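You operate a simulated robot arm through the tools that you are given. There is no shell and no other tool.

The job below is to be done with a simulated robot arm. You get a single attempt, and the scene is never put back.

TASK
Trail a white slip line along the oblong tile on the rubber rest.
Fine: use the slip bulb and stand it back; the jar's lid waits on the test rack and is seated again at the end; don't drop the tile. A coat counts when it lies all over at full strength: go over it till it gets no stronger.

It is judged by the outcome, as a careful person would: the job done as asked, and still so three seconds after it is handed in. It fails if anything else is knocked over, pushed out of place, dropped, spilled or broken. Lids that push on must go on centred and level and be pressed home; caps that screw on are set level and turned clockwise until they are tight.

THE ROBOT
A 5-joint arm with a two-finger parallel gripper, fixed in place. Base frame: the origin is at the foot of the arm, x ahead of it, y to its left, z up; the work surface is at about z = 80. Lengths are in cm, angles in rad, forces in N, time in s.
It reaches about 113.4 cm from its shoulder. Its first joint turns from -2.601 to 2.601 rad. Payload 1.57 kg.
The tool frame sits at the grasp point between the pads (the TCP): z along the fingers, y along the line on which they close. The tips reach 3 cm beyond it. Largest opening 11 cm; finger width 2.4, thickness 1.2; the body of the gripper, 4.8 by 11.2 cm, starts 7.8 cm behind the TCP.
Orientation is told as [roll, pitch, yaw] about the base's x, y, z axes, in that order, counted from this pose: with the fingers straight down and closing along the base's y, the tool's x points along the base's -x, its y along +y and its z along -z.

THE INTERFACE
- The arm moves only by the tool apply_moves. Its argument "targets" is a list of rows, each a list of 7 numbers: the shift along the tool's x, y, z in m, then the turn, a rotation vector about the tool's x, y, z in degrees, then the opening in per cent of the stroke, from 0 (shut) to 100 (fully open). In form: [[tx, ty, tz, ax, ay, az, grip], ...]. A call has 1 to 20 rows; each row is the pose to reach, as a shift and turn from the pose commanded when the call began, along the tool's axes at that moment. A row lasts 0.2 s, in which the tool goes at most 5 cm and 0.15 rad; a call with a longer step from one row to the next is refused whole, and so is a gripper value outside its range. A pose out of reach is approached as far as the arm can. The call stops where the force on the tool passes 50 N (or 10 N more than at its start, if that is more) or the arm is blocked; 0.2 s more then pass. Each finger travels about 15.3 cm/s and halts on what it meets, pressing with about 23 N; the grip force reading is that of the motor and also rises with nothing between the fingers. The clock runs only during rows and for 0.2 s after the last one: add rows that repeat a pose to give the fingers time. The reply holds the time, the measured pose of the TCP, the force on the tool along the base axes, the opening and the grip force, in the units named above and with some noise, with the torque about the TCP (base axes, N m) and any sound that the robot's microphone picked up.
- Cameras (640 x 400 px; columns grow to the right, rows downward): "scene" is fixed at [39.83, 50.02, 144.18]; the picture's right is [0.74, 0.67, 0.00], its down [0.63, -0.69, -0.37] and it looks along [-0.25, 0.27, -0.93] (base axes); focal length 375 px, centre (320, 200). "wrist" rides on the gripper at [7, 1.6, -14.1] in the tool frame; the picture's right is [-0.23, 0.97, 0.00], its down [-0.85, -0.20, -0.48] and it looks along [-0.47, -0.11, 0.88] (tool axes); focal length 222 px, centre (320, 200). There is no depth. A picture from a camera that has moved, and an enlarged one, comes with that camera's place and axes in the base frame and with its lens.
- get_image(camera): a new picture of that camera. No time passes.
- move_column(by): slides the trunk up (or, below 0, down) by that many cm; the arm rides with it, the base frame stays. It gives what a move gives, with no picture.
- close_up(camera, box): a new picture of the part [left, top, right, bottom] of that camera's present view, enlarged. No time passes.
- hand_in(): hands the job in; it is judged then, once.

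Places have to be worked out from the pictures, the camera data and where the tool is seen. Open the gripper and draw the arm clear of the work before you hand the job in, unless the task says otherwise.

The tools are called after ">>>" as name(argument=value, ...) on one line, values as JSON. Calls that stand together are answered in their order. apply_moves: Moves the arm, as the interface text tells. Its arguments: {"type":"object","properties":{"targets":{"type":"array","items":{"type":"array","items":{"type":"number"}}}},"required":["targets"]} The other tools are called the same way: move_column (by) slides the trunk up or down; get_image (camera) takes a picture; close_up (camera, box) takes an enlarged picture of a part of a camera's view; hand_in () hands the job in.

At the start:

```text
clock: 0.0
ee_pos: [20.95, 55.17, 115.19]
orientation: [-0.001, 0.0, 0.001]
ft_force: [-1.0, 0.4, 0.2]
wrist_torque: [-0.02, -0.04, -0.03]
width: 11.01
gripper_force: 0.0
trunk travel left (down, up): [-88.5, 8.5]
```

scene: 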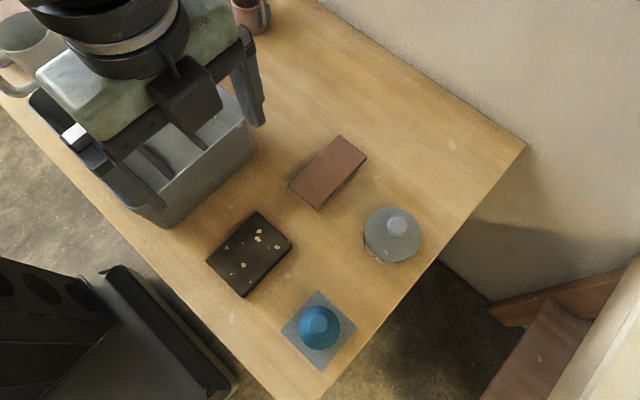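
wrist: 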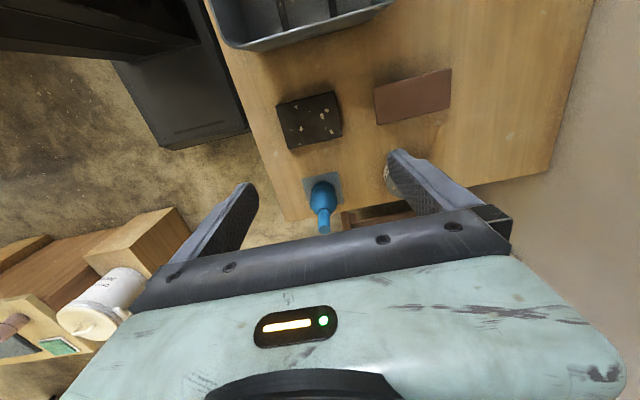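

The pictures show a blue bulb on a square pad, a lidded jar, a brick-coloured oblong, a dark speckled slab, and a bin or rack. I'll look closer before moving anything.

>>> close_up(camera="scene", box=[180, 110, 460, 390])

>>> close_up(camera="scene", box=[0, 0, 300, 240])

>>> close_up(camera="wrist", box=[200, 0, 560, 240])

```text
1.43 times, centred on (320, 250) of scene
camera zoom: at [39.83, 50.02, 144.18], right [0.74, 0.67, 0.0], down [0.63, -0.69, -0.37], along [-0.25, 0.27, -0.93], focal length 536 px, centre (320, 129)
```

zoom: 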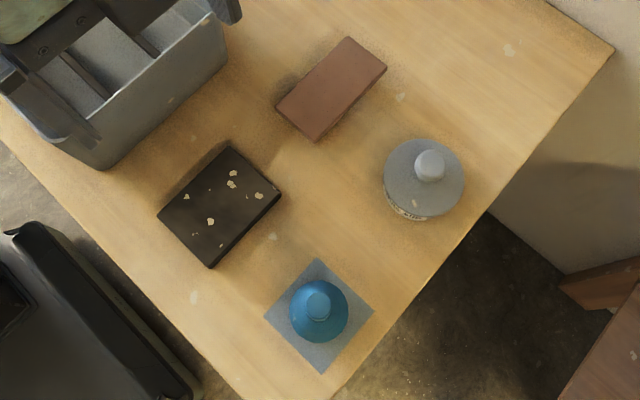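

```text
1.67 times, centred on (150, 120) of scene
camera zoom: at [39.83, 50.02, 144.18], right [0.74, 0.67, 0.0], down [0.63, -0.69, -0.37], along [-0.25, 0.27, -0.93], focal length 625 px, centre (603, 333)
```

zoom: 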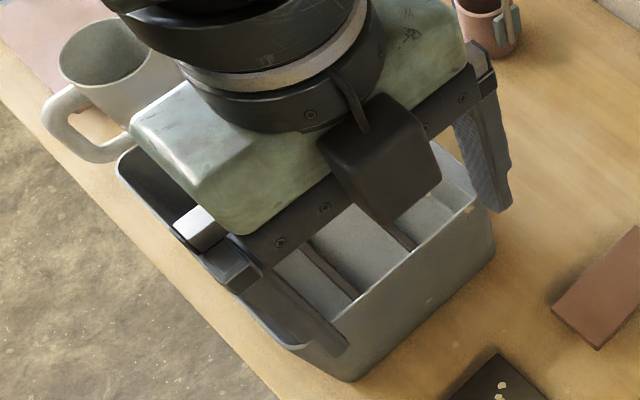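

```text
1.67 times, centred on (380, 120) of wrist
camera zoom: at [14.15, 56.72, 129.34], right [0.23, 0.97, 0.0], down [0.85, -0.2, 0.48], along [0.47, -0.11, -0.88], focal length 370 px, centre (220, 333)
```

zoom: 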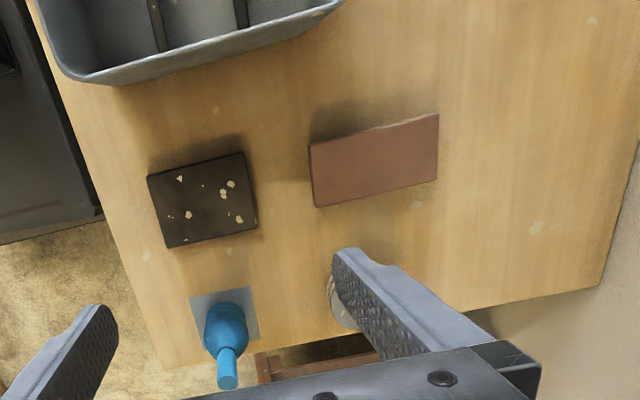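

The bulb on its pad is near (38, 52), the lidded jar near (37, 71), the brown oblong near (20, 74) and the dark speckled slab near (20, 53). The bin is near (0, 57). I'll spin the wrist about its own axis so its camera faces the far side of the bench.

>>> apply_moves(targets=[[0, 0, 0, 0, 0, 8.5, 100], [0, 0, 0, 0, 0, 17, 100], [0, 0, 0, 0, 0, 25.5, 100], [0, 0, 0, 0, 0, 34, 100], [0, 0, 0, 0, 0, 42.5, 100], [0, 0, 0, 0, 0, 51, 100], [0, 0, 0, 0, 0, 59.5, 100], [0, 0, 0, 0, 0, 68, 100], [0, 0, 0, 0, 0, 76.5, 100], [0, 0, 0, 0, 0, 85, 100], [0, 0, 0, 0, 0, 93.5, 100], [0, 0, 0, 0, 0, 102, 100], [0, 0, 0, 0, 0, 110.5, 100], [0, 0, 0, 0, 0, 119, 100], [0, 0, 0, 0, 0, 127.5, 100], [0, 0, 0, 0, 0, 136, 100], [0, 0, 0, 0, 0, 144.5, 100], [0, 0, 0, 0, 0, 153, 100], [0, 0, 0, 0, 0, 161.5, 100], [0, 0, 0, 0, 0, 170, 100]])

>>> get_image(camera="wrist")

>>> get_image(camera="scene")

```text
clock: 4.2
ee_pos: [21.21, 55.13, 115.13]
orientation: [-0.003, 0.0, -1.724]
ft_force: [0.6, 0.3, 0.0]
wrist_torque: [-0.01, -0.01, 0.01]
width: 11.01
gripper_force: 0.0
out of reach, approached as far as the arm can: row 12, 13, 14, 15, 16, 17, 18, 19, 20
trunk travel left (down, up): [-88.5, 8.5]
```

```text
taken
camera wrist: at [23.96, 61.69, 129.34], right [0.93, -0.37, 0.0], down [-0.33, -0.81, 0.48], along [-0.18, -0.44, -0.88], focal length 222 px, centre (320, 200)
```

wrist: 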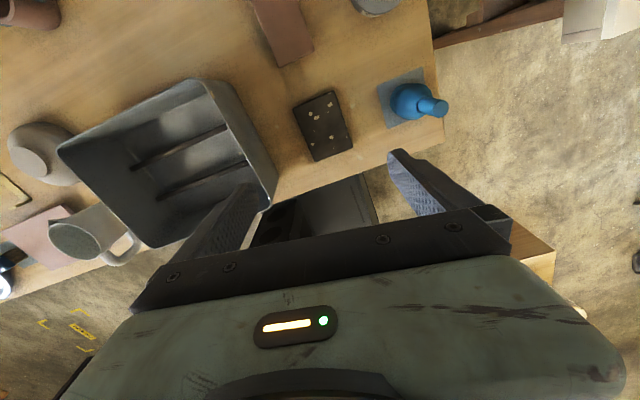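

```text
taken
```

scene: 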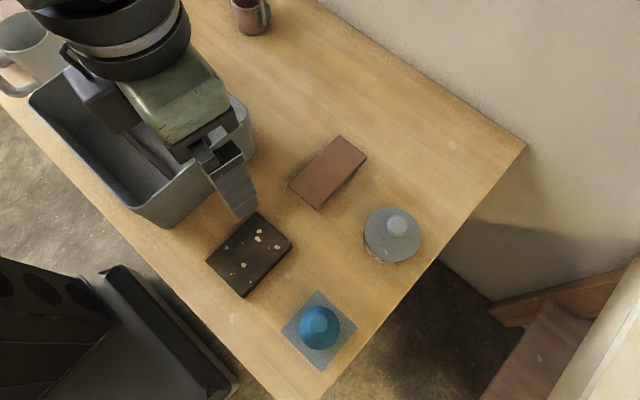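

The spin stops at a yaw of about -1.72. I'll enlarge the oblongs, the bin and the far side of the bench in the wrist view.

>>> close_up(camera="wrist", box=[230, 0, 460, 180])

>>> close_up(camera="wrist", box=[0, 60, 290, 300])

>>> close_up(camera="scene", box=[200, 120, 380, 300])

>>> close_up(camera="scene", box=[340, 190, 460, 290])

```text
2.22 times, centred on (345, 90) of wrist
camera zoom: at [23.96, 61.69, 129.34], right [0.93, -0.37, 0.0], down [-0.33, -0.81, 0.48], along [-0.18, -0.44, -0.88], focal length 494 px, centre (264, 444)
```

zoom: 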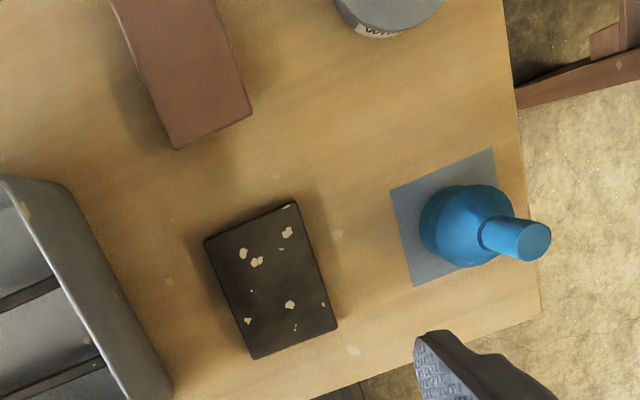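

```text
1.67 times, centred on (145, 180) of wrist
camera zoom: at [23.96, 61.69, 129.34], right [0.93, -0.37, 0.0], down [-0.33, -0.81, 0.48], along [-0.18, -0.44, -0.88], focal length 370 px, centre (612, 233)
```

zoom: 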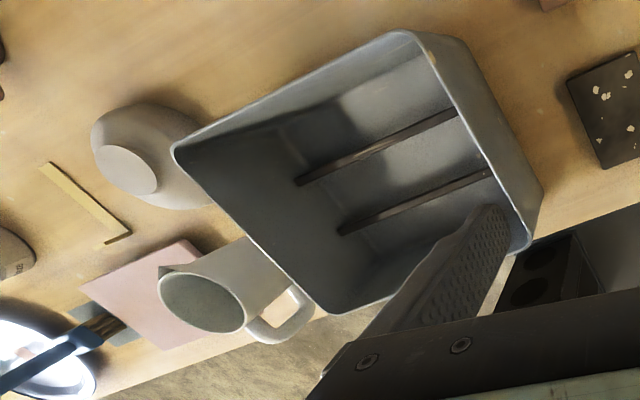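

```text
2.22 times, centred on (290, 210) of scene
camera zoom: at [39.83, 50.02, 144.18], right [0.74, 0.67, 0.0], down [0.63, -0.69, -0.37], along [-0.25, 0.27, -0.93], focal length 834 px, centre (387, 178)
```

zoom: 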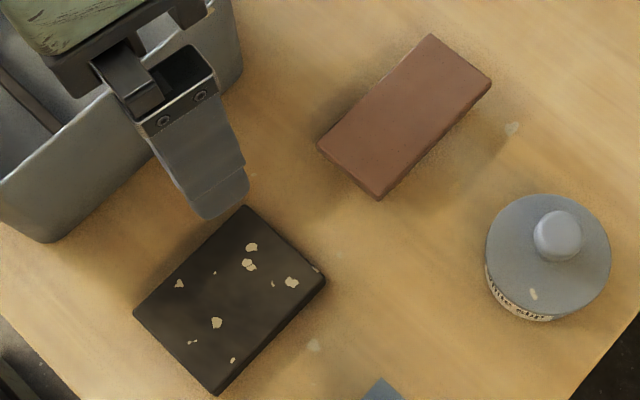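

```text
4.00 times, centred on (400, 240) of scene
camera zoom: at [39.83, 50.02, 144.18], right [0.74, 0.67, 0.0], down [0.63, -0.69, -0.37], along [-0.25, 0.27, -0.93], focal length 1501 px, centre (0, 40)
```

zoom: 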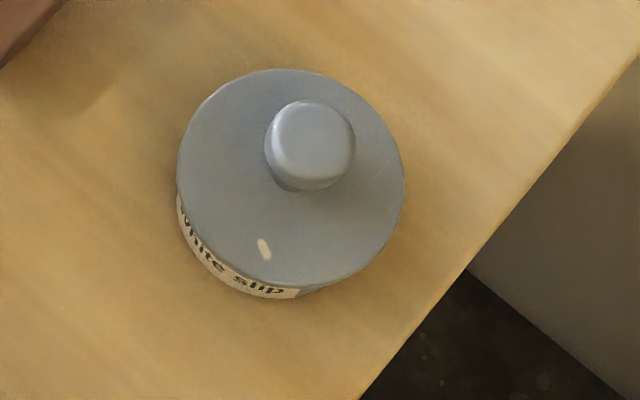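

The jar is labelled "white slip". I need to see the rest of the bench to identify the rack and the rubber rest, so I'll turn the wrist back, which also shows whether the commanded pose was clipped.

>>> apply_moves(targets=[[0, 0, 0, 0, 0, -8.5, 100], [0, 0, 0, 0, 0, -17, 100], [0, 0, 0, 0, 0, -25.5, 100], [0, 0, 0, 0, 0, -34, 100], [0, 0, 0, 0, 0, -42.5, 100], [0, 0, 0, 0, 0, -51, 100], [0, 0, 0, 0, 0, -59.5, 100], [0, 0, 0, 0, 0, -68, 100], [0, 0, 0, 0, 0, -76.5, 100], [0, 0, 0, 0, 0, -85, 100], [0, 0, 0, 0, 0, -90, 100]])

>>> move_column(by=8)

>>> get_image(camera="wrist")

```text
clock: 6.6
ee_pos: [20.94, 55.22, 115.18]
orientation: [0.0, 0.003, -0.153]
ft_force: [0.2, 0.5, -0.3]
wrist_torque: [0.02, -0.01, 0.0]
width: 11.03
gripper_force: 0.0
trunk travel left (down, up): [-88.5, 8.5]
```

```text
clock: 7.8
ee_pos: [20.9, 55.12, 123.16]
orientation: [0.0, 0.006, -0.153]
ft_force: [0.5, -0.3, 1.0]
wrist_torque: [0.0, 0.0, 0.03]
width: 10.99
gripper_force: 0.0
trunk travel left (down, up): [-96.5, 0.5]
```

```text
taken
camera wrist: at [14.49, 57.77, 137.35], right [0.37, 0.93, 0.0], down [0.82, -0.33, 0.48], along [0.44, -0.18, -0.88], focal length 222 px, centre (320, 200)
```

wrist: 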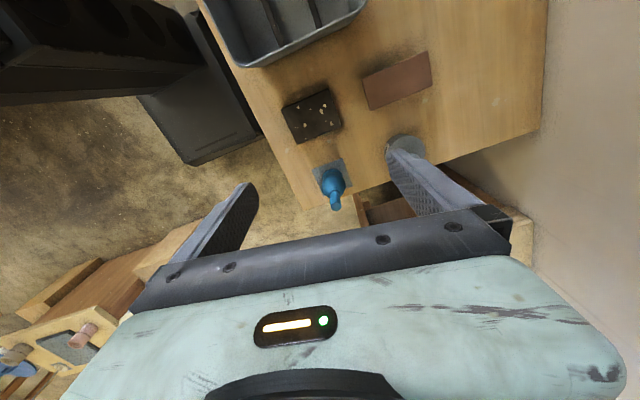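

The commanded pose does get clipped to what was reached, and the yaw is now -0.153. I'll move high over toward -x to view the rest of the bench.

>>> apply_moves(targets=[[0.0445, -0.0068, 0, 0, 0, 0, 100], [0.089, -0.0136, 0, 0, 0, 0, 100], [0.1335, -0.0204, 0, 0, 0, 0, 100], [0.178, -0.0272, 0, 0, 0, 0, 100], [0.2225, -0.034, 0, 0, 0, 0, 100], [0.267, -0.0408, 0, 0, 0, 0, 100], [0.3115, -0.0476, 0, 0, 0, 0, 100], [0.356, -0.0544, 0, 0, 0, 0, 100], [0.4, -0.0612, 0, 0, 0, 0, 100]])

>>> get_image(camera="wrist")

>>> get_image(camera="scene")

```text
clock: 9.8
ee_pos: [-19.99, 55.19, 123.17]
orientation: [0.001, 0.002, -0.155]
ft_force: [0.2, 0.4, 0.3]
wrist_torque: [0.0, 0.02, 0.0]
width: 11.01
gripper_force: 0.1
trunk travel left (down, up): [-96.5, 0.5]
```

```text
taken
camera wrist: at [-26.36, 57.76, 137.34], right [0.37, 0.93, 0.0], down [0.82, -0.33, 0.48], along [0.44, -0.18, -0.88], focal length 222 px, centre (320, 200)
```

wrist: 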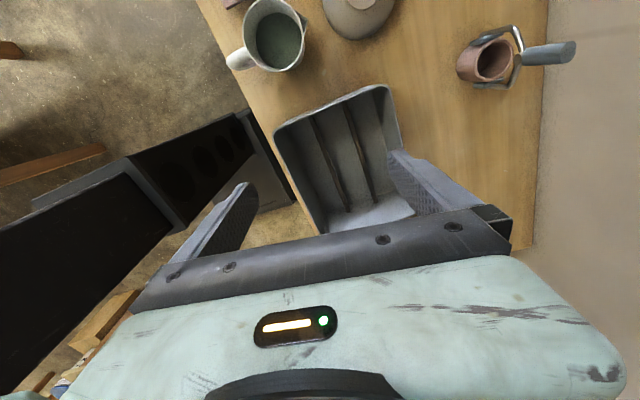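

```text
taken
```

scene: 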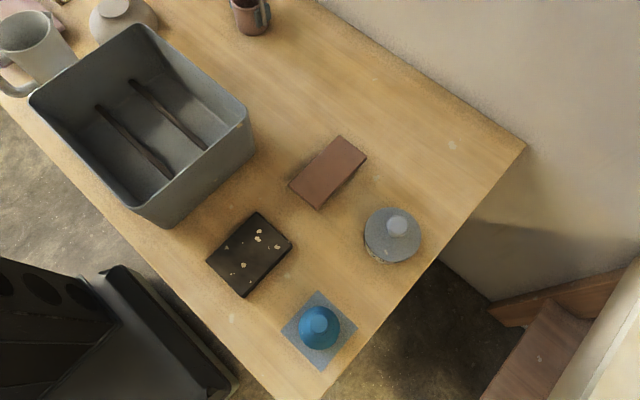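

The bin holds only two rails. I'll go further toward -x to see the remaining items (jug, bowl, pink bat, brush).

>>> apply_moves(targets=[[0.0445, -0.0068, 0, 0, 0, 0, 100], [0.089, -0.0136, 0, 0, 0, 0, 100], [0.1335, -0.0204, 0, 0, 0, 0, 100], [0.178, -0.0272, 0, 0, 0, 0, 100], [0.2225, -0.034, 0, 0, 0, 0, 100], [0.267, -0.0408, 0, 0, 0, 0, 100], [0.3115, -0.0476, 0, 0, 0, 0, 100], [0.356, -0.0544, 0, 0, 0, 0, 100]])

>>> get_image(camera="wrist")

```text
clock: 11.5
ee_pos: [-43.27, 63.75, 123.05]
orientation: [0.0, 0.002, -0.315]
ft_force: [-0.3, -0.1, -1.0]
wrist_torque: [0.02, 0.02, 0.0]
width: 10.98
gripper_force: 0.1
out of reach, approached as far as the arm can: row 6, 7, 8
trunk travel left (down, up): [-96.5, 0.5]
stopped in row 8: the arm was blocked; the commanded pose is now the measured one
```

```text
taken
camera wrist: at [-49.21, 67.42, 137.35], right [0.52, 0.86, 0.0], down [0.75, -0.45, 0.48], along [0.41, -0.25, -0.88], focal length 222 px, centre (320, 200)
```

wrist: 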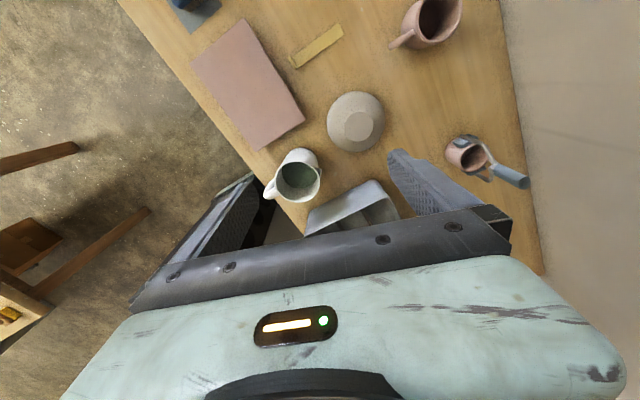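

The pink bat, ruler, jug, bowl and mugs are bystanders. I'll go back toward the work area and drop lower for a more sideways look at the brown oblong, the dark slab and the bulb.

>>> apply_moves(targets=[[-0.0436, 0.0142, 0, 0, 0, -1.5, 100], [-0.0872, 0.0284, 0, 0, 0, -3, 100], [-0.1308, 0.0426, 0, 0, 0, -4.5, 100], [-0.1744, 0.0568, 0, 0, 0, -6, 100], [-0.218, 0.071, 0, 0, 0, -7.5, 100], [-0.2616, 0.0852, 0, 0, 0, -9, 100], [-0.3052, 0.0994, 0, 0, 0, -10.5, 100], [-0.3488, 0.1136, 0, 0, 0, -12, 100], [-0.3924, 0.1278, 0, 0, 0, -13.5, 100], [-0.436, 0.142, 0, 0, 0, -15, 100], [-0.4796, 0.1562, 0, 0, 0, -16.5, 100], [-0.523, 0.1705, 0, 0, 0, -18, 100], [-0.523, 0.1705, 0.045, 0, 0, -18, 100], [-0.523, 0.1705, 0.09, 0, 0, -18, 100], [-0.523, 0.1705, 0.135, 0, 0, -18, 100], [-0.523, 0.1705, 0.18, 0, 0, -18, 100]])

>>> get_image(camera="wrist")

>>> close_up(camera="wrist", box=[180, 0, 520, 220])

```text
clock: 14.9
ee_pos: [11.14, 63.92, 123.13]
orientation: [0.004, 0.003, 0.005]
ft_force: [0.2, 0.6, -0.1]
wrist_torque: [0.02, -0.02, 0.03]
width: 10.99
gripper_force: 0.1
out of reach, approached as far as the arm can: row 12, 13, 14, 15, 16
trunk travel left (down, up): [-96.5, 0.5]
```

```text
taken
camera wrist: at [4.33, 65.54, 137.36], right [0.22, 0.97, 0.0], down [0.86, -0.2, 0.48], along [0.46, -0.11, -0.88], focal length 222 px, centre (320, 200)
```

wrist: 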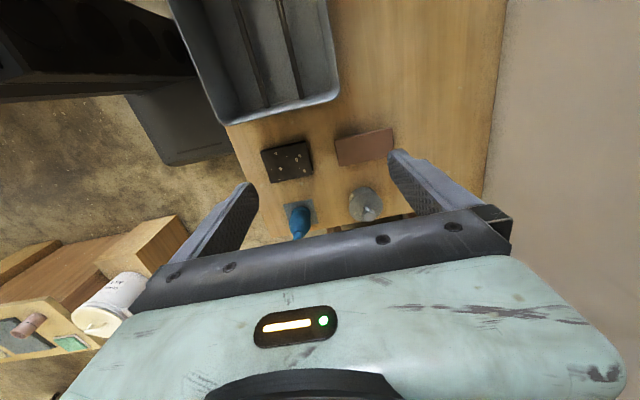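

```text
1.82 times, centred on (350, 110) of wrist
camera zoom: at [4.33, 65.54, 137.36], right [0.22, 0.97, 0.0], down [0.86, -0.2, 0.48], along [0.46, -0.11, -0.88], focal length 404 px, centre (266, 364)
```

zoom: 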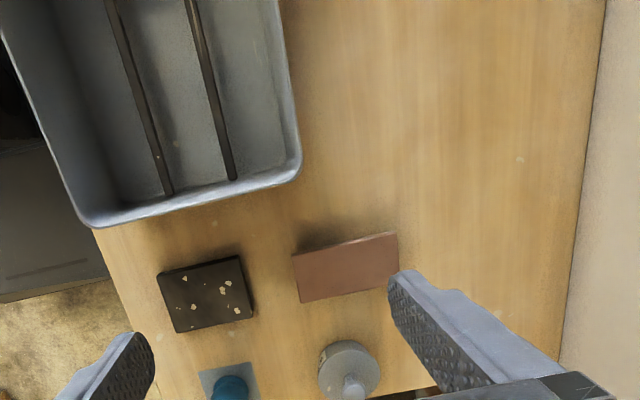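

The lower rows were out of reach at this trunk height, so the trunk has to do the lowering. I'll lower it by 20 cm, which brings the TCP to about z=103, still clear of everything.

>>> move_column(by=-20)

>>> get_image(camera="wrist")

>>> close_up(camera="wrist", box=[230, 100, 430, 230])

>>> get_image(camera="scene")

```text
clock: 17.1
ee_pos: [11.05, 63.94, 103.17]
orientation: [0.002, 0.002, 0.005]
ft_force: [0.0, -0.7, 0.4]
wrist_torque: [0.01, 0.01, 0.04]
width: 10.99
gripper_force: 0.1
trunk travel left (down, up): [-76.5, 20.5]
```

```text
taken
camera wrist: at [4.33, 65.54, 117.36], right [0.22, 0.97, 0.0], down [0.86, -0.2, 0.48], along [0.46, -0.11, -0.88], focal length 222 px, centre (320, 200)
```

wrist: 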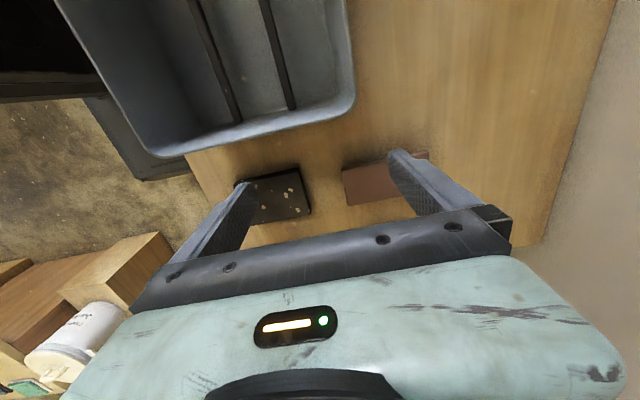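

```text
3.08 times, centred on (330, 165) of wrist
camera zoom: at [4.33, 65.54, 117.36], right [0.22, 0.97, 0.0], down [0.86, -0.2, 0.48], along [0.46, -0.11, -0.88], focal length 684 px, centre (289, 308)
```

zoom: 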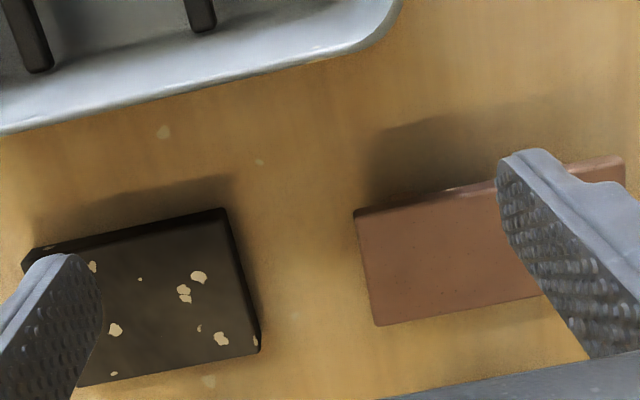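

```text
taken
```

scene: 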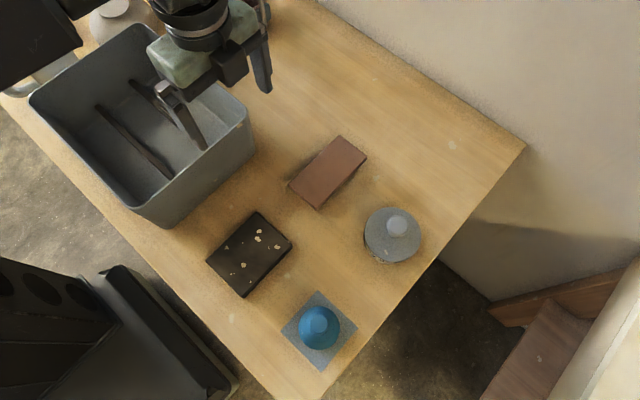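

The brown oblong comes out as 14 × 7 cm, centred near (20.3, 73.4) with its top at about z=83. The dark slab is about 12 × 8.4 cm, centred near (20.8, 53). I want a sideways look at what the tile stands on, so I'll turn the tool to face radially outward and pull in.

>>> apply_moves(targets=[[-0.003, -0.014, 0, 0, 0, -8.2, 100], [-0.006, -0.028, 0, 0, 0, -16.4, 100], [-0.009, -0.042, 0, 0, 0, -24.6, 100], [-0.012, -0.056, 0, 0, 0, -32.8, 100], [-0.015, -0.07, 0, 0, 0, -41, 100], [-0.018, -0.084, 0, 0, 0, -49.2, 100], [-0.021, -0.098, 0, 0, 0, -57.4, 100], [-0.024, -0.112, 0, 0, 0, -65.6, 100], [-0.03, -0.13, 0, 0, 0, -74, 100]])

>>> get_image(camera="wrist")

```text
clock: 19.1
ee_pos: [14.15, 51.52, 103.11]
orientation: [0.0, 0.004, 1.297]
ft_force: [0.5, 0.4, 0.4]
wrist_torque: [0.02, 0.01, 0.01]
width: 11.01
gripper_force: 0.0
out of reach, approached as far as the arm can: row 9
trunk travel left (down, up): [-76.5, 20.5]
```

```text
taken
camera wrist: at [10.94, 45.25, 117.36], right [-0.88, 0.48, 0.0], down [0.42, 0.77, 0.47], along [0.23, 0.42, -0.88], focal length 222 px, centre (320, 200)
```

wrist: 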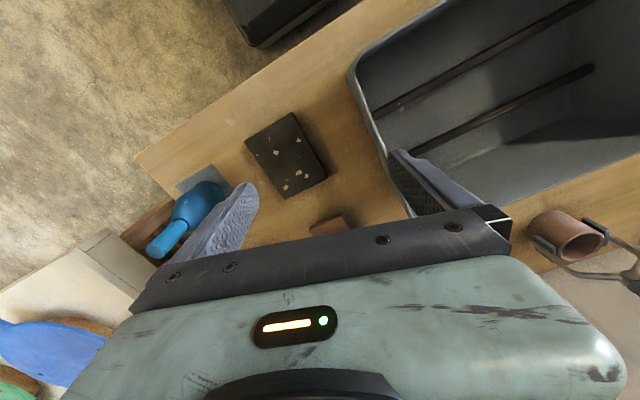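

The arm is at its inner reach limit here. I'll tilt the fingers outward with the TCP held in place, so the camera looks more horizontally toward the tile.

>>> apply_moves(targets=[[0, 0, 0, 0, -8, 0, 100], [0, 0, 0, 0, -16, 0, 100], [0, 0, 0, 0, -24, 0, 100], [0, 0, 0, 0, -32, 0, 100], [0, 0, 0, 0, -40, 0, 100]])

>>> get_image(camera="wrist")

>>> get_image(camera="scene")

```text
clock: 20.3
ee_pos: [16.39, 66.55, 108.69]
orientation: [0.006, -0.695, 1.293]
ft_force: [0.1, 1.1, 0.6]
wrist_torque: [-0.01, 0.03, 0.0]
width: 11.0
gripper_force: 0.0
out of reach, approached as far as the arm can: row 1, 2, 3, 4, 5
trunk travel left (down, up): [-76.5, 20.5]
```

```text
taken
camera wrist: at [11.1, 53.11, 115.12], right [-0.89, 0.43, 0.15], down [0.29, 0.28, 0.91], along [0.35, 0.86, -0.38], focal length 222 px, centre (320, 200)
```

wrist: 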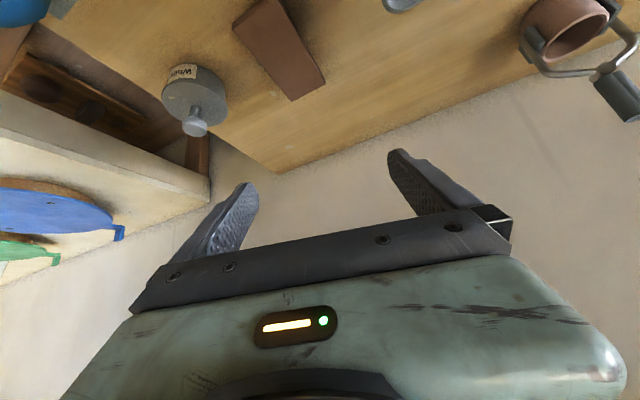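

```text
taken
```

scene: 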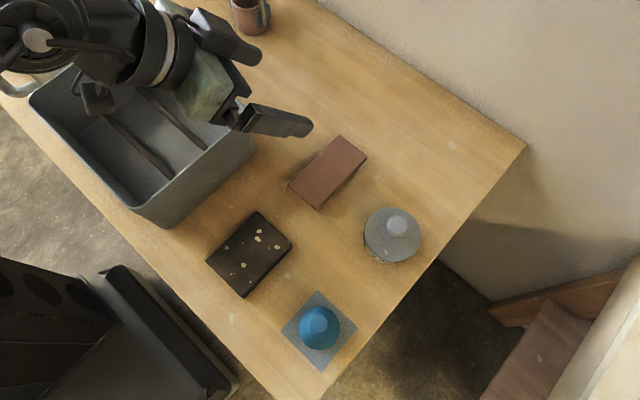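

The tilt works, and this camera's "down" points up, so the picture is inverted. I'll lower the trunk 12 cm for a flatter view of the tile, jar and slab; the tips stay at about z=94.

>>> move_column(by=-12)

>>> get_image(camera="wrist")

>>> close_up(camera="wrist", box=[150, 0, 390, 150])

```text
clock: 21.8
ee_pos: [16.44, 66.46, 96.65]
orientation: [0.003, -0.692, 1.294]
ft_force: [-0.3, 0.7, 0.2]
wrist_torque: [-0.02, 0.01, 0.0]
width: 10.97
gripper_force: 0.0
trunk travel left (down, up): [-64.5, 32.5]
```

```text
taken
camera wrist: at [11.11, 53.08, 103.12], right [-0.89, 0.43, 0.15], down [0.29, 0.28, 0.91], along [0.35, 0.86, -0.38], focal length 222 px, centre (320, 200)
```

wrist: 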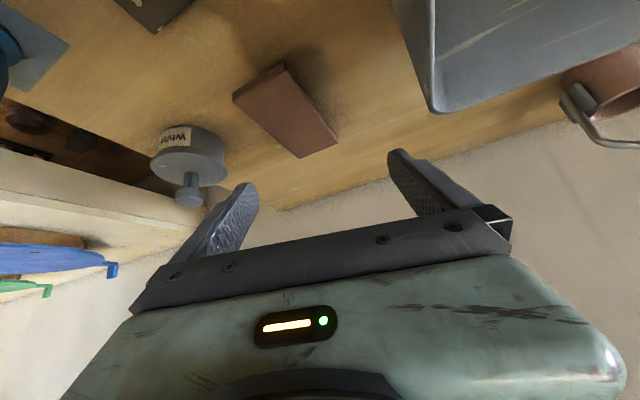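

```text
2.67 times, centred on (270, 75) of wrist
camera zoom: at [11.11, 53.08, 103.12], right [-0.89, 0.43, 0.15], down [0.29, 0.28, 0.91], along [0.35, 0.86, -0.38], focal length 592 px, centre (453, 533)
```

zoom: 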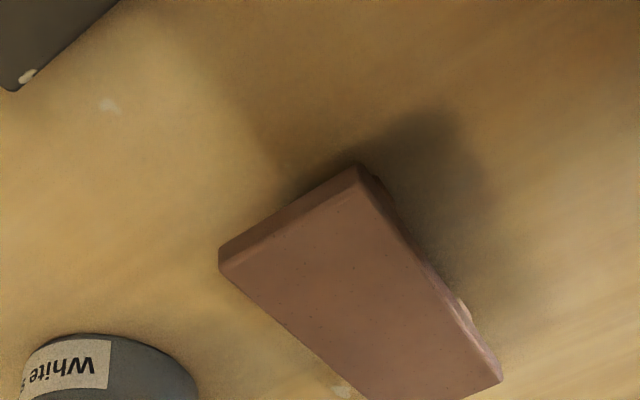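

Something lumpy seems to sit under the tile's right side. I'll lower 5 cm more for a closer look (the bin rim is at about z=92 and x=7.4, so still clear).

>>> move_column(by=-5)

>>> get_image(camera="wrist")

>>> close_up(camera="wrist", box=[240, 40, 400, 190])

>>> close_up(camera="wrist", box=[0, 0, 240, 150])

```text
clock: 22.7
ee_pos: [16.36, 66.54, 91.77]
orientation: [0.004, -0.692, 1.293]
ft_force: [-0.3, -0.5, -0.3]
wrist_torque: [-0.02, -0.01, -0.01]
width: 11.01
gripper_force: 0.1
trunk travel left (down, up): [-59.5, 37.5]
```

```text
taken
camera wrist: at [11.11, 53.08, 98.12], right [-0.89, 0.43, 0.15], down [0.29, 0.28, 0.91], along [0.35, 0.86, -0.38], focal length 222 px, centre (320, 200)
```

wrist: 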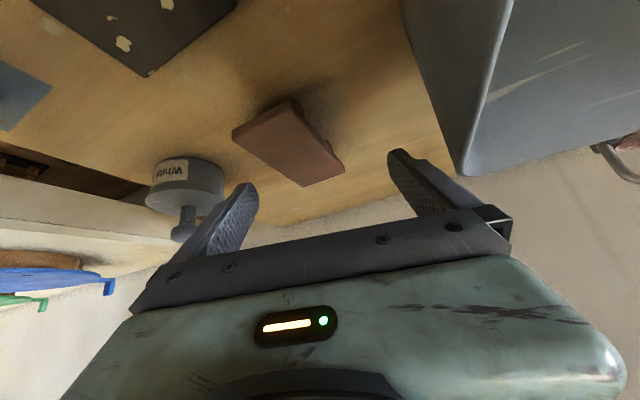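

```text
2.67 times, centred on (320, 115) of wrist
camera zoom: at [11.11, 53.08, 98.12], right [-0.89, 0.43, 0.15], down [0.29, 0.28, 0.91], along [0.35, 0.86, -0.38], focal length 592 px, centre (320, 427)
```

zoom: 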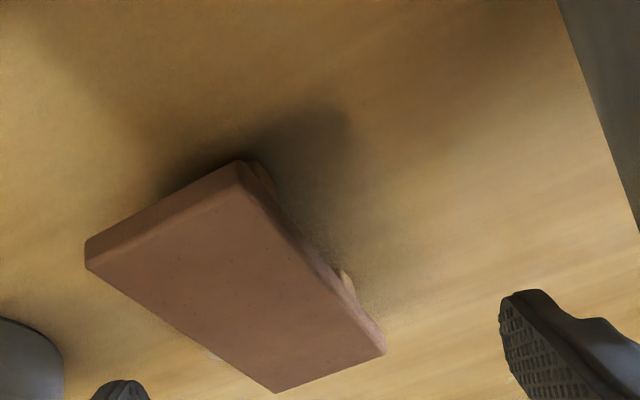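

```text
2.67 times, centred on (120, 75) of wrist
camera zoom: at [11.11, 53.08, 98.12], right [-0.89, 0.43, 0.15], down [0.29, 0.28, 0.91], along [0.35, 0.86, -0.38], focal length 592 px, centre (853, 533)
```

zoom: 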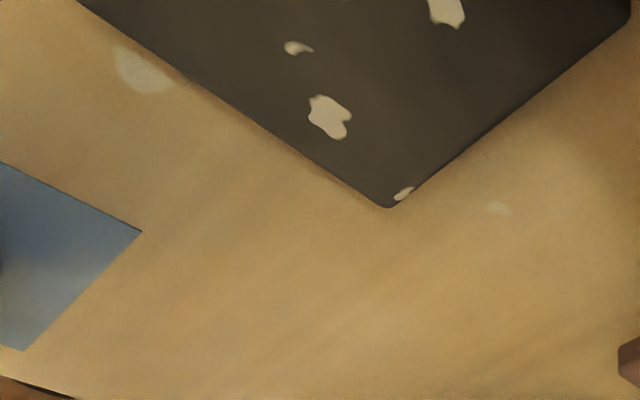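

The tile seems to be lifted on something smaller beneath it: it is about 1.2 cm thick with its top near 83.3. I'll tilt further and look nearly horizontally under it.

>>> apply_moves(targets=[[0, 0, 0, 0, -8, 0, 100], [0, 0, 0, 0, -16, 0, 100], [0, 0, 0, 0, -22, 0, 100]])

>>> get_image(camera="wrist")

>>> close_up(camera="wrist", box=[200, 80, 400, 240])

```text
clock: 23.5
ee_pos: [17.35, 72.11, 98.67]
orientation: [0.005, -1.075, 1.29]
ft_force: [-0.7, 0.2, 0.6]
wrist_torque: [-0.02, 0.03, -0.02]
width: 11.02
gripper_force: 0.0
out of reach, approached as far as the arm can: row 1, 2, 3
trunk travel left (down, up): [-59.5, 37.5]
```

```text
taken
camera wrist: at [11.64, 57.39, 99.28], right [-0.91, 0.37, 0.2], down [0.19, -0.07, 0.98], along [0.37, 0.93, -0.01], focal length 222 px, centre (320, 200)
```

wrist: 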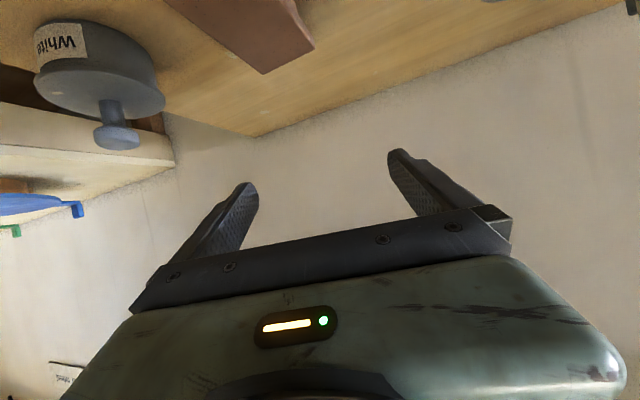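

```text
2.50 times, centred on (300, 160) of wrist
camera zoom: at [11.64, 57.39, 99.28], right [-0.91, 0.37, 0.2], down [0.19, -0.07, 0.98], along [0.37, 0.93, -0.01], focal length 555 px, centre (370, 300)
```

zoom: 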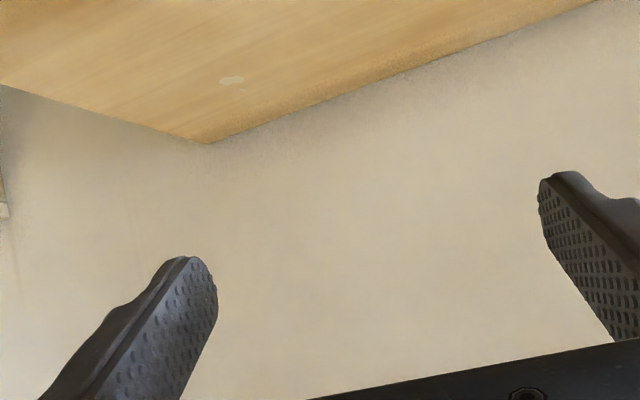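

The view is now horizontal but too high. I'll lower the trunk 10 cm; the fingers end at about z=87, above the tile.

>>> move_column(by=-9)

>>> get_image(camera="wrist")

>>> close_up(camera="wrist", box=[160, 20, 400, 200])

```text
clock: 24.7
ee_pos: [17.37, 72.15, 89.5]
orientation: [0.002, -1.073, 1.292]
ft_force: [0.8, -0.2, 0.9]
wrist_torque: [-0.01, -0.03, -0.01]
width: 11.0
gripper_force: 0.1
trunk travel left (down, up): [-50.5, 46.5]
```

```text
taken
camera wrist: at [11.64, 57.37, 90.27], right [-0.91, 0.37, 0.2], down [0.19, -0.07, 0.98], along [0.37, 0.93, -0.01], focal length 222 px, centre (320, 200)
```

wrist: 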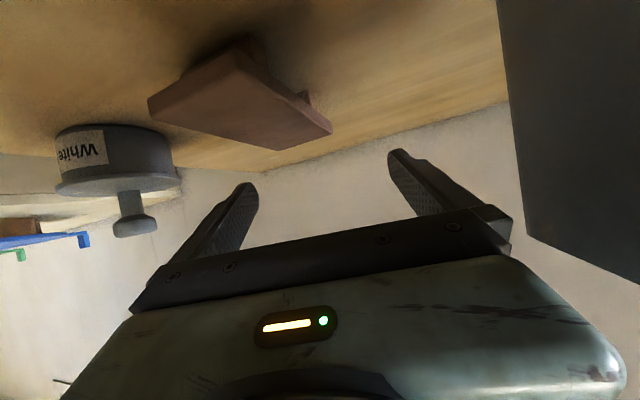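

```text
2.22 times, centred on (280, 110) of wrist
camera zoom: at [11.64, 57.37, 90.27], right [-0.91, 0.37, 0.2], down [0.19, -0.07, 0.98], along [0.37, 0.93, -0.01], focal length 494 px, centre (409, 400)
```

zoom: 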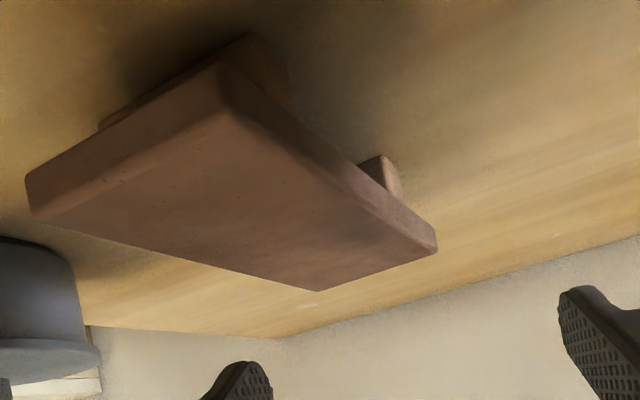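

The brown slab stands on two cross bars. I'll zoom in hard on those bars and on the jar.

>>> close_up(camera="wrist", box=[190, 20, 280, 80])

>>> close_up(camera="wrist", box=[270, 70, 345, 130])

>>> close_up(camera="wrist", box=[30, 100, 210, 250])

```text
6.67 times, centred on (235, 50) of wrist
camera zoom: at [11.64, 57.37, 90.27], right [-0.91, 0.37, 0.2], down [0.19, -0.07, 0.98], along [0.37, 0.93, -0.01], focal length 1481 px, centre (887, 1200)
```

zoom: 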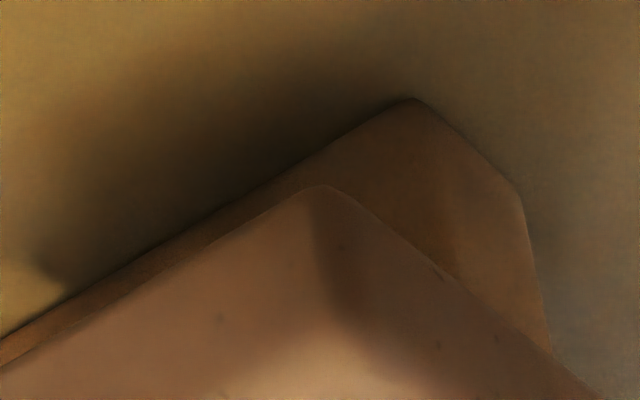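

```text
6.67 times, centred on (308, 100) of wrist
camera zoom: at [11.64, 57.37, 90.27], right [-0.91, 0.37, 0.2], down [0.19, -0.07, 0.98], along [0.37, 0.93, -0.01], focal length 1481 px, centre (403, 867)
```

zoom: 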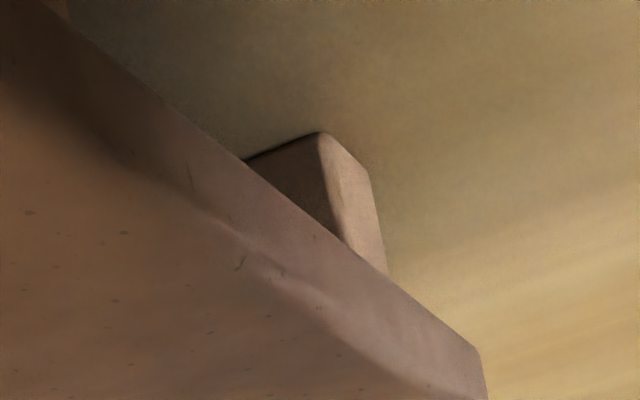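

```text
2.67 times, centred on (120, 175) of wrist
camera zoom: at [11.64, 57.37, 90.27], right [-0.91, 0.37, 0.2], down [0.19, -0.07, 0.98], along [0.37, 0.93, -0.01], focal length 592 px, centre (853, 267)
```

zoom: 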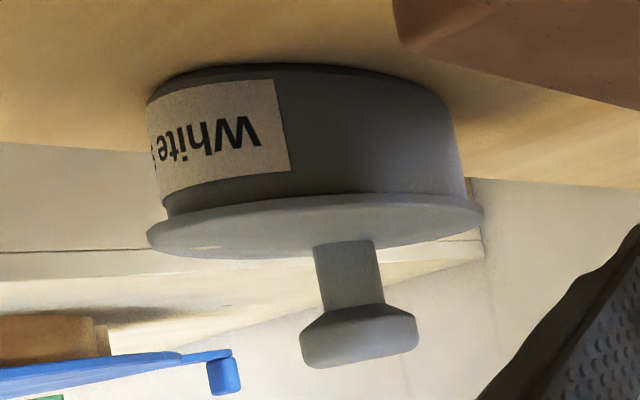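

The cross bars are plain wood, and the slab on top is speckled clay. So I take it as the tile sitting on a small two-bar wooden test rack, with the dark speckled slab as the rubber rest. I'll raise the trunk and straighten the tool over the tile.

>>> move_column(by=22)

>>> apply_moves(targets=[[0, 0, 0, 0, 8, 0, 100], [0, 0, 0, 0, 16, 0, 100], [0, 0, 0, 0, 24, 0, 100], [0, 0, 0, 0, 32, 0, 100], [0, 0, 0, 0, 40, 0, 100], [0, 0, 0, 0, 48, 0, 100], [0, 0, 0, 0, 55, 0, 100], [0, 0, 0, 0, 61.5, 0, 100]])

>>> get_image(camera="wrist")

```text
clock: 27.1
ee_pos: [17.34, 72.17, 111.56]
orientation: [0.005, -1.073, 1.292]
ft_force: [-0.3, 0.1, 0.1]
wrist_torque: [-0.02, 0.01, 0.01]
width: 11.01
gripper_force: 0.0
trunk travel left (down, up): [-72.5, 24.5]
```

```text
clock: 28.9
ee_pos: [17.29, 71.82, 99.15]
orientation: [0.0, 0.003, 1.296]
ft_force: [-0.6, 0.6, 0.0]
wrist_torque: [0.01, -0.02, 0.03]
width: 11.01
gripper_force: 0.1
out of reach, approached as far as the arm can: row 1, 2, 3, 4, 5, 6, 7, 8
trunk travel left (down, up): [-72.5, 24.5]
```

```text
taken
camera wrist: at [14.0, 65.57, 113.35], right [-0.88, 0.48, 0.0], down [0.43, 0.77, 0.48], along [0.23, 0.42, -0.88], focal length 222 px, centre (320, 200)
```

wrist: 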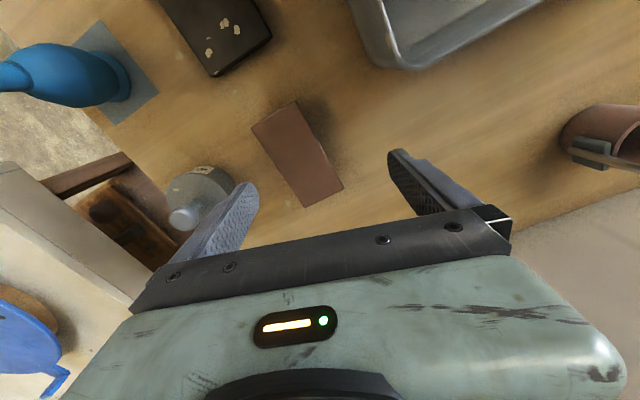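

Straight down, the TCP always sits at the same height relative to the trunk, so vertical motion comes from the column only. I'll turn the fingers to close along x and centre over the tile near (20.75, 73.0).

>>> apply_moves(targets=[[-0.0104, -0.015, 0, 0, 0, -8, 100], [-0.0207, -0.0301, 0, 0, 0, -15.8, 100], [-0.0207, -0.0301, 0, 0, 0, -15.8, 100]])

>>> get_image(camera="wrist")

>>> close_up(camera="scene", box=[230, 80, 430, 260])

```text
clock: 29.7
ee_pos: [20.82, 73.21, 99.12]
orientation: [0.002, -0.001, 1.573]
ft_force: [-0.8, 0.1, 0.7]
wrist_torque: [-0.02, -0.03, -0.01]
width: 11.03
gripper_force: 0.1
trunk travel left (down, up): [-72.5, 24.5]
```

```text
taken
camera wrist: at [19.33, 66.14, 113.34], right [-0.97, 0.23, 0.0], down [0.2, 0.86, 0.48], along [0.11, 0.47, -0.88], focal length 222 px, centre (320, 200)
```

wrist: 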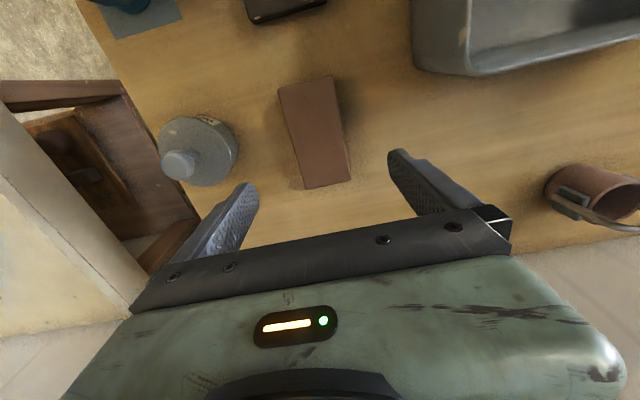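

```text
2.22 times, centred on (330, 170) of scene
camera zoom: at [39.83, 50.02, 144.18], right [0.74, 0.67, 0.0], down [0.63, -0.69, -0.37], along [-0.25, 0.27, -0.93], focal length 834 px, centre (298, 267)
```

zoom: 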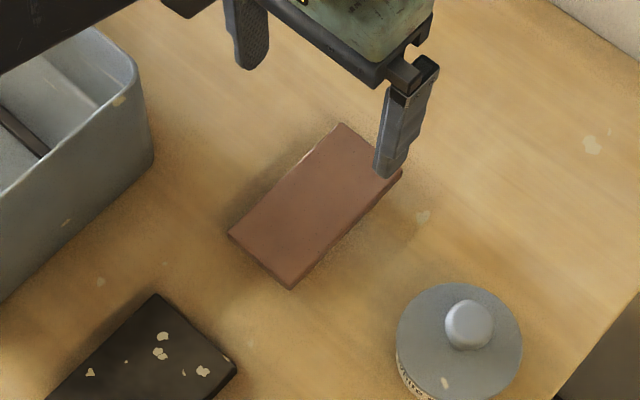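

The tile's centre comes out near (21, 73), which matches the TCP. I'll lower 10 cm and check again.

>>> move_column(by=-10)

>>> get_image(camera="wrist")

>>> close_up(camera="scene", box=[230, 80, 430, 260])

```text
clock: 31.0
ee_pos: [20.81, 73.08, 89.2]
orientation: [0.002, 0.002, 1.571]
ft_force: [0.3, -0.4, 0.4]
wrist_torque: [0.0, -0.01, 0.05]
width: 11.0
gripper_force: 0.0
trunk travel left (down, up): [-62.5, 34.5]
```

```text
taken
camera wrist: at [19.31, 66.13, 103.34], right [-0.97, 0.23, 0.0], down [0.2, 0.85, 0.48], along [0.11, 0.47, -0.88], focal length 222 px, centre (320, 200)
```

wrist: 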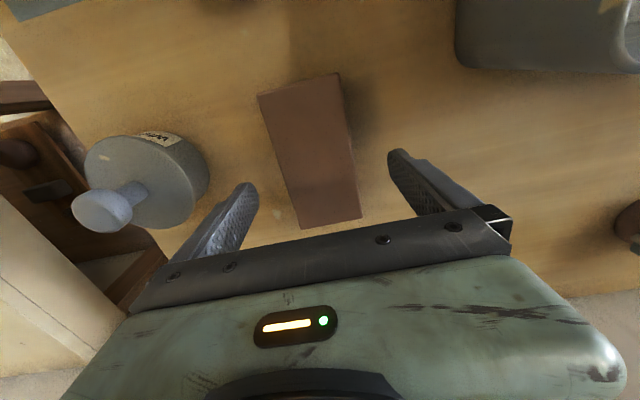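

```text
2.22 times, centred on (330, 170) of scene
camera zoom: at [39.83, 50.02, 144.18], right [0.74, 0.67, 0.0], down [0.63, -0.69, -0.37], along [-0.25, 0.27, -0.93], focal length 834 px, centre (298, 267)
```

zoom: 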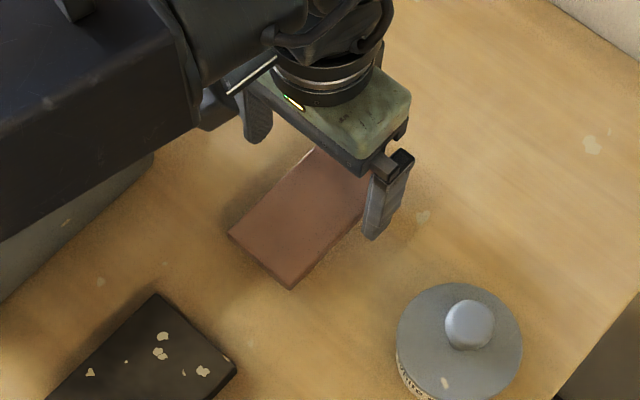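

The tile centre is at x≈21.2, so I'll nudge 3.5 mm in +x. Then I'll lower so the tips reach about z=82.3, between the tile's top and underside.

>>> apply_moves(targets=[[0, -0.0035, 0, 0, 0, 0, 100], [0, -0.0035, 0, 0, 0, 0, 100]])

>>> move_column(by=-3.8)

>>> get_image(camera="wrist")

>>> close_up(camera="scene", box=[260, 110, 400, 220])

```text
clock: 31.6
ee_pos: [21.21, 73.09, 89.16]
orientation: [0.002, 0.0, 1.57]
ft_force: [0.5, 0.0, -0.3]
wrist_torque: [-0.04, 0.03, -0.03]
width: 10.99
gripper_force: 0.1
trunk travel left (down, up): [-62.5, 34.5]
```

```text
clock: 32.4
ee_pos: [21.0, 73.12, 85.26]
orientation: [0.003, -0.001, 1.571]
ft_force: [0.3, -0.1, -0.3]
wrist_torque: [0.0, -0.01, 0.02]
width: 10.97
gripper_force: 0.0
trunk travel left (down, up): [-58.7, 38.3]
```

```text
taken
camera wrist: at [19.63, 66.14, 99.54], right [-0.97, 0.23, 0.0], down [0.2, 0.85, 0.48], along [0.11, 0.47, -0.88], focal length 222 px, centre (320, 200)
```

wrist: 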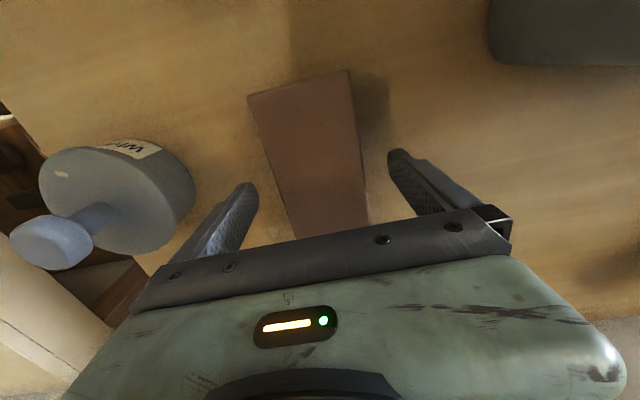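

```text
3.64 times, centred on (330, 165) of scene
camera zoom: at [39.83, 50.02, 144.18], right [0.74, 0.67, 0.0], down [0.63, -0.69, -0.37], along [-0.25, 0.27, -0.93], focal length 1365 px, centre (284, 327)
```

zoom: 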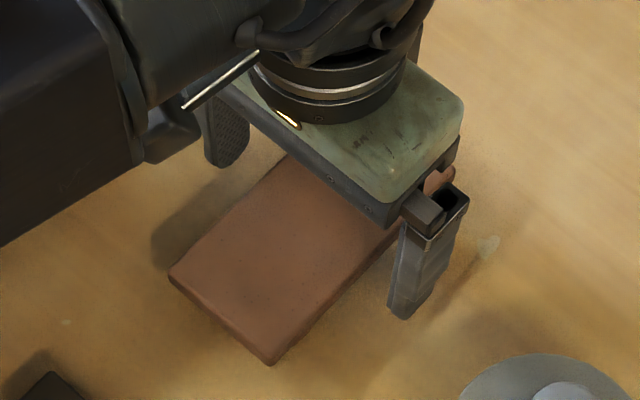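

The fingers straddle the tile centrally. I'll close gradually.

>>> apply_moves(targets=[[0, 0, 0, 0, 0, 0, 80], [0, 0, 0, 0, 0, 0, 70], [0, 0, 0, 0, 0, 0, 66], [0, 0, 0, 0, 0, 0, 64], [0, 0, 0, 0, 0, 0, 62], [0, 0, 0, 0, 0, 0, 60], [0, 0, 0, 0, 0, 0, 58], [0, 0, 0, 0, 0, 0, 50], [0, 0, 0, 0, 0, 0, 30], [0, 0, 0, 0, 0, 0, 0]])

>>> get_image(camera="wrist")

```text
clock: 34.6
ee_pos: [20.94, 73.05, 85.44]
orientation: [0.003, 0.0, 1.572]
ft_force: [-2.5, 0.5, 0.1]
wrist_torque: [0.0, 0.12, 0.02]
width: 6.97
gripper_force: 23.6
trunk travel left (down, up): [-58.7, 38.3]
```

```text
taken
camera wrist: at [19.62, 66.14, 99.54], right [-0.97, 0.23, 0.0], down [0.2, 0.85, 0.48], along [0.11, 0.47, -0.88], focal length 222 px, centre (320, 200)
```

wrist: 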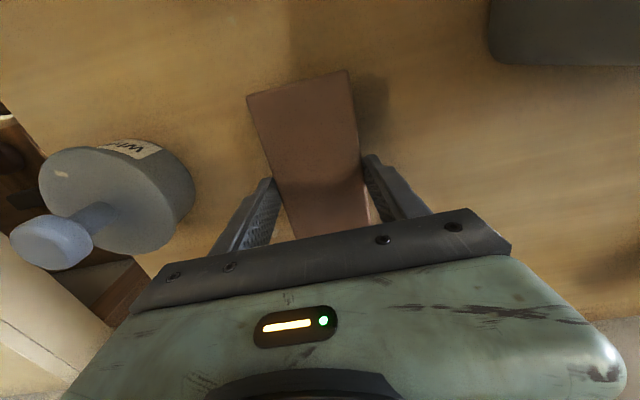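

It is gripped at 6.97 cm with 23.6 N. I'll lift 3 cm and look at what comes up.

>>> move_column(by=3)

>>> get_image(camera="wrist")

>>> close_up(camera="scene", box=[240, 90, 420, 230])

```text
clock: 35.4
ee_pos: [21.05, 73.15, 88.44]
orientation: [0.002, 0.0, 1.571]
ft_force: [0.2, 0.5, -3.6]
wrist_torque: [0.01, 0.03, -0.01]
width: 6.96
gripper_force: 22.7
trunk travel left (down, up): [-61.7, 35.3]
```

```text
taken
camera wrist: at [19.64, 66.17, 102.52], right [-0.97, 0.23, 0.0], down [0.2, 0.85, 0.48], along [0.11, 0.47, -0.88], focal length 222 px, centre (320, 200)
```

wrist: 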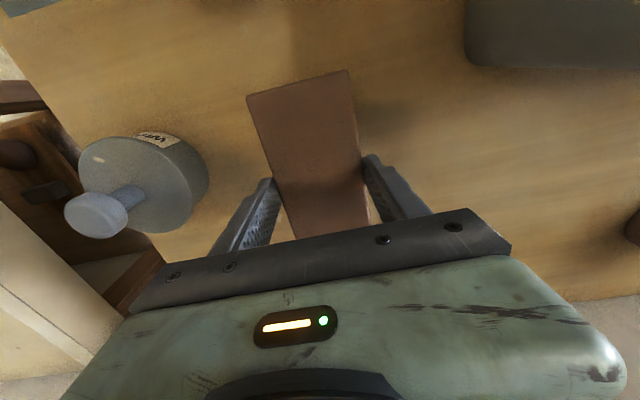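

```text
2.86 times, centred on (330, 160) of scene
camera zoom: at [39.83, 50.02, 144.18], right [0.74, 0.67, 0.0], down [0.63, -0.69, -0.37], along [-0.25, 0.27, -0.93], focal length 1072 px, centre (291, 314)
```

zoom: 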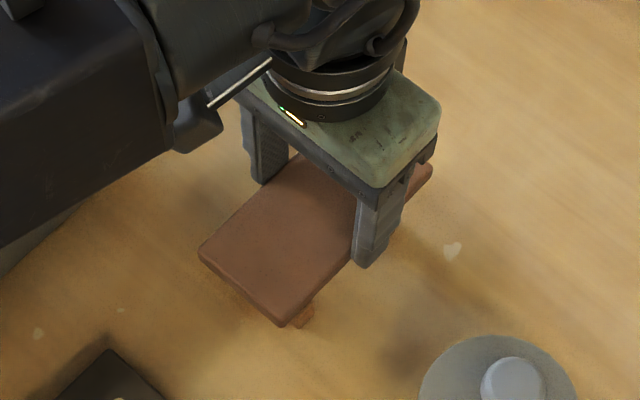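

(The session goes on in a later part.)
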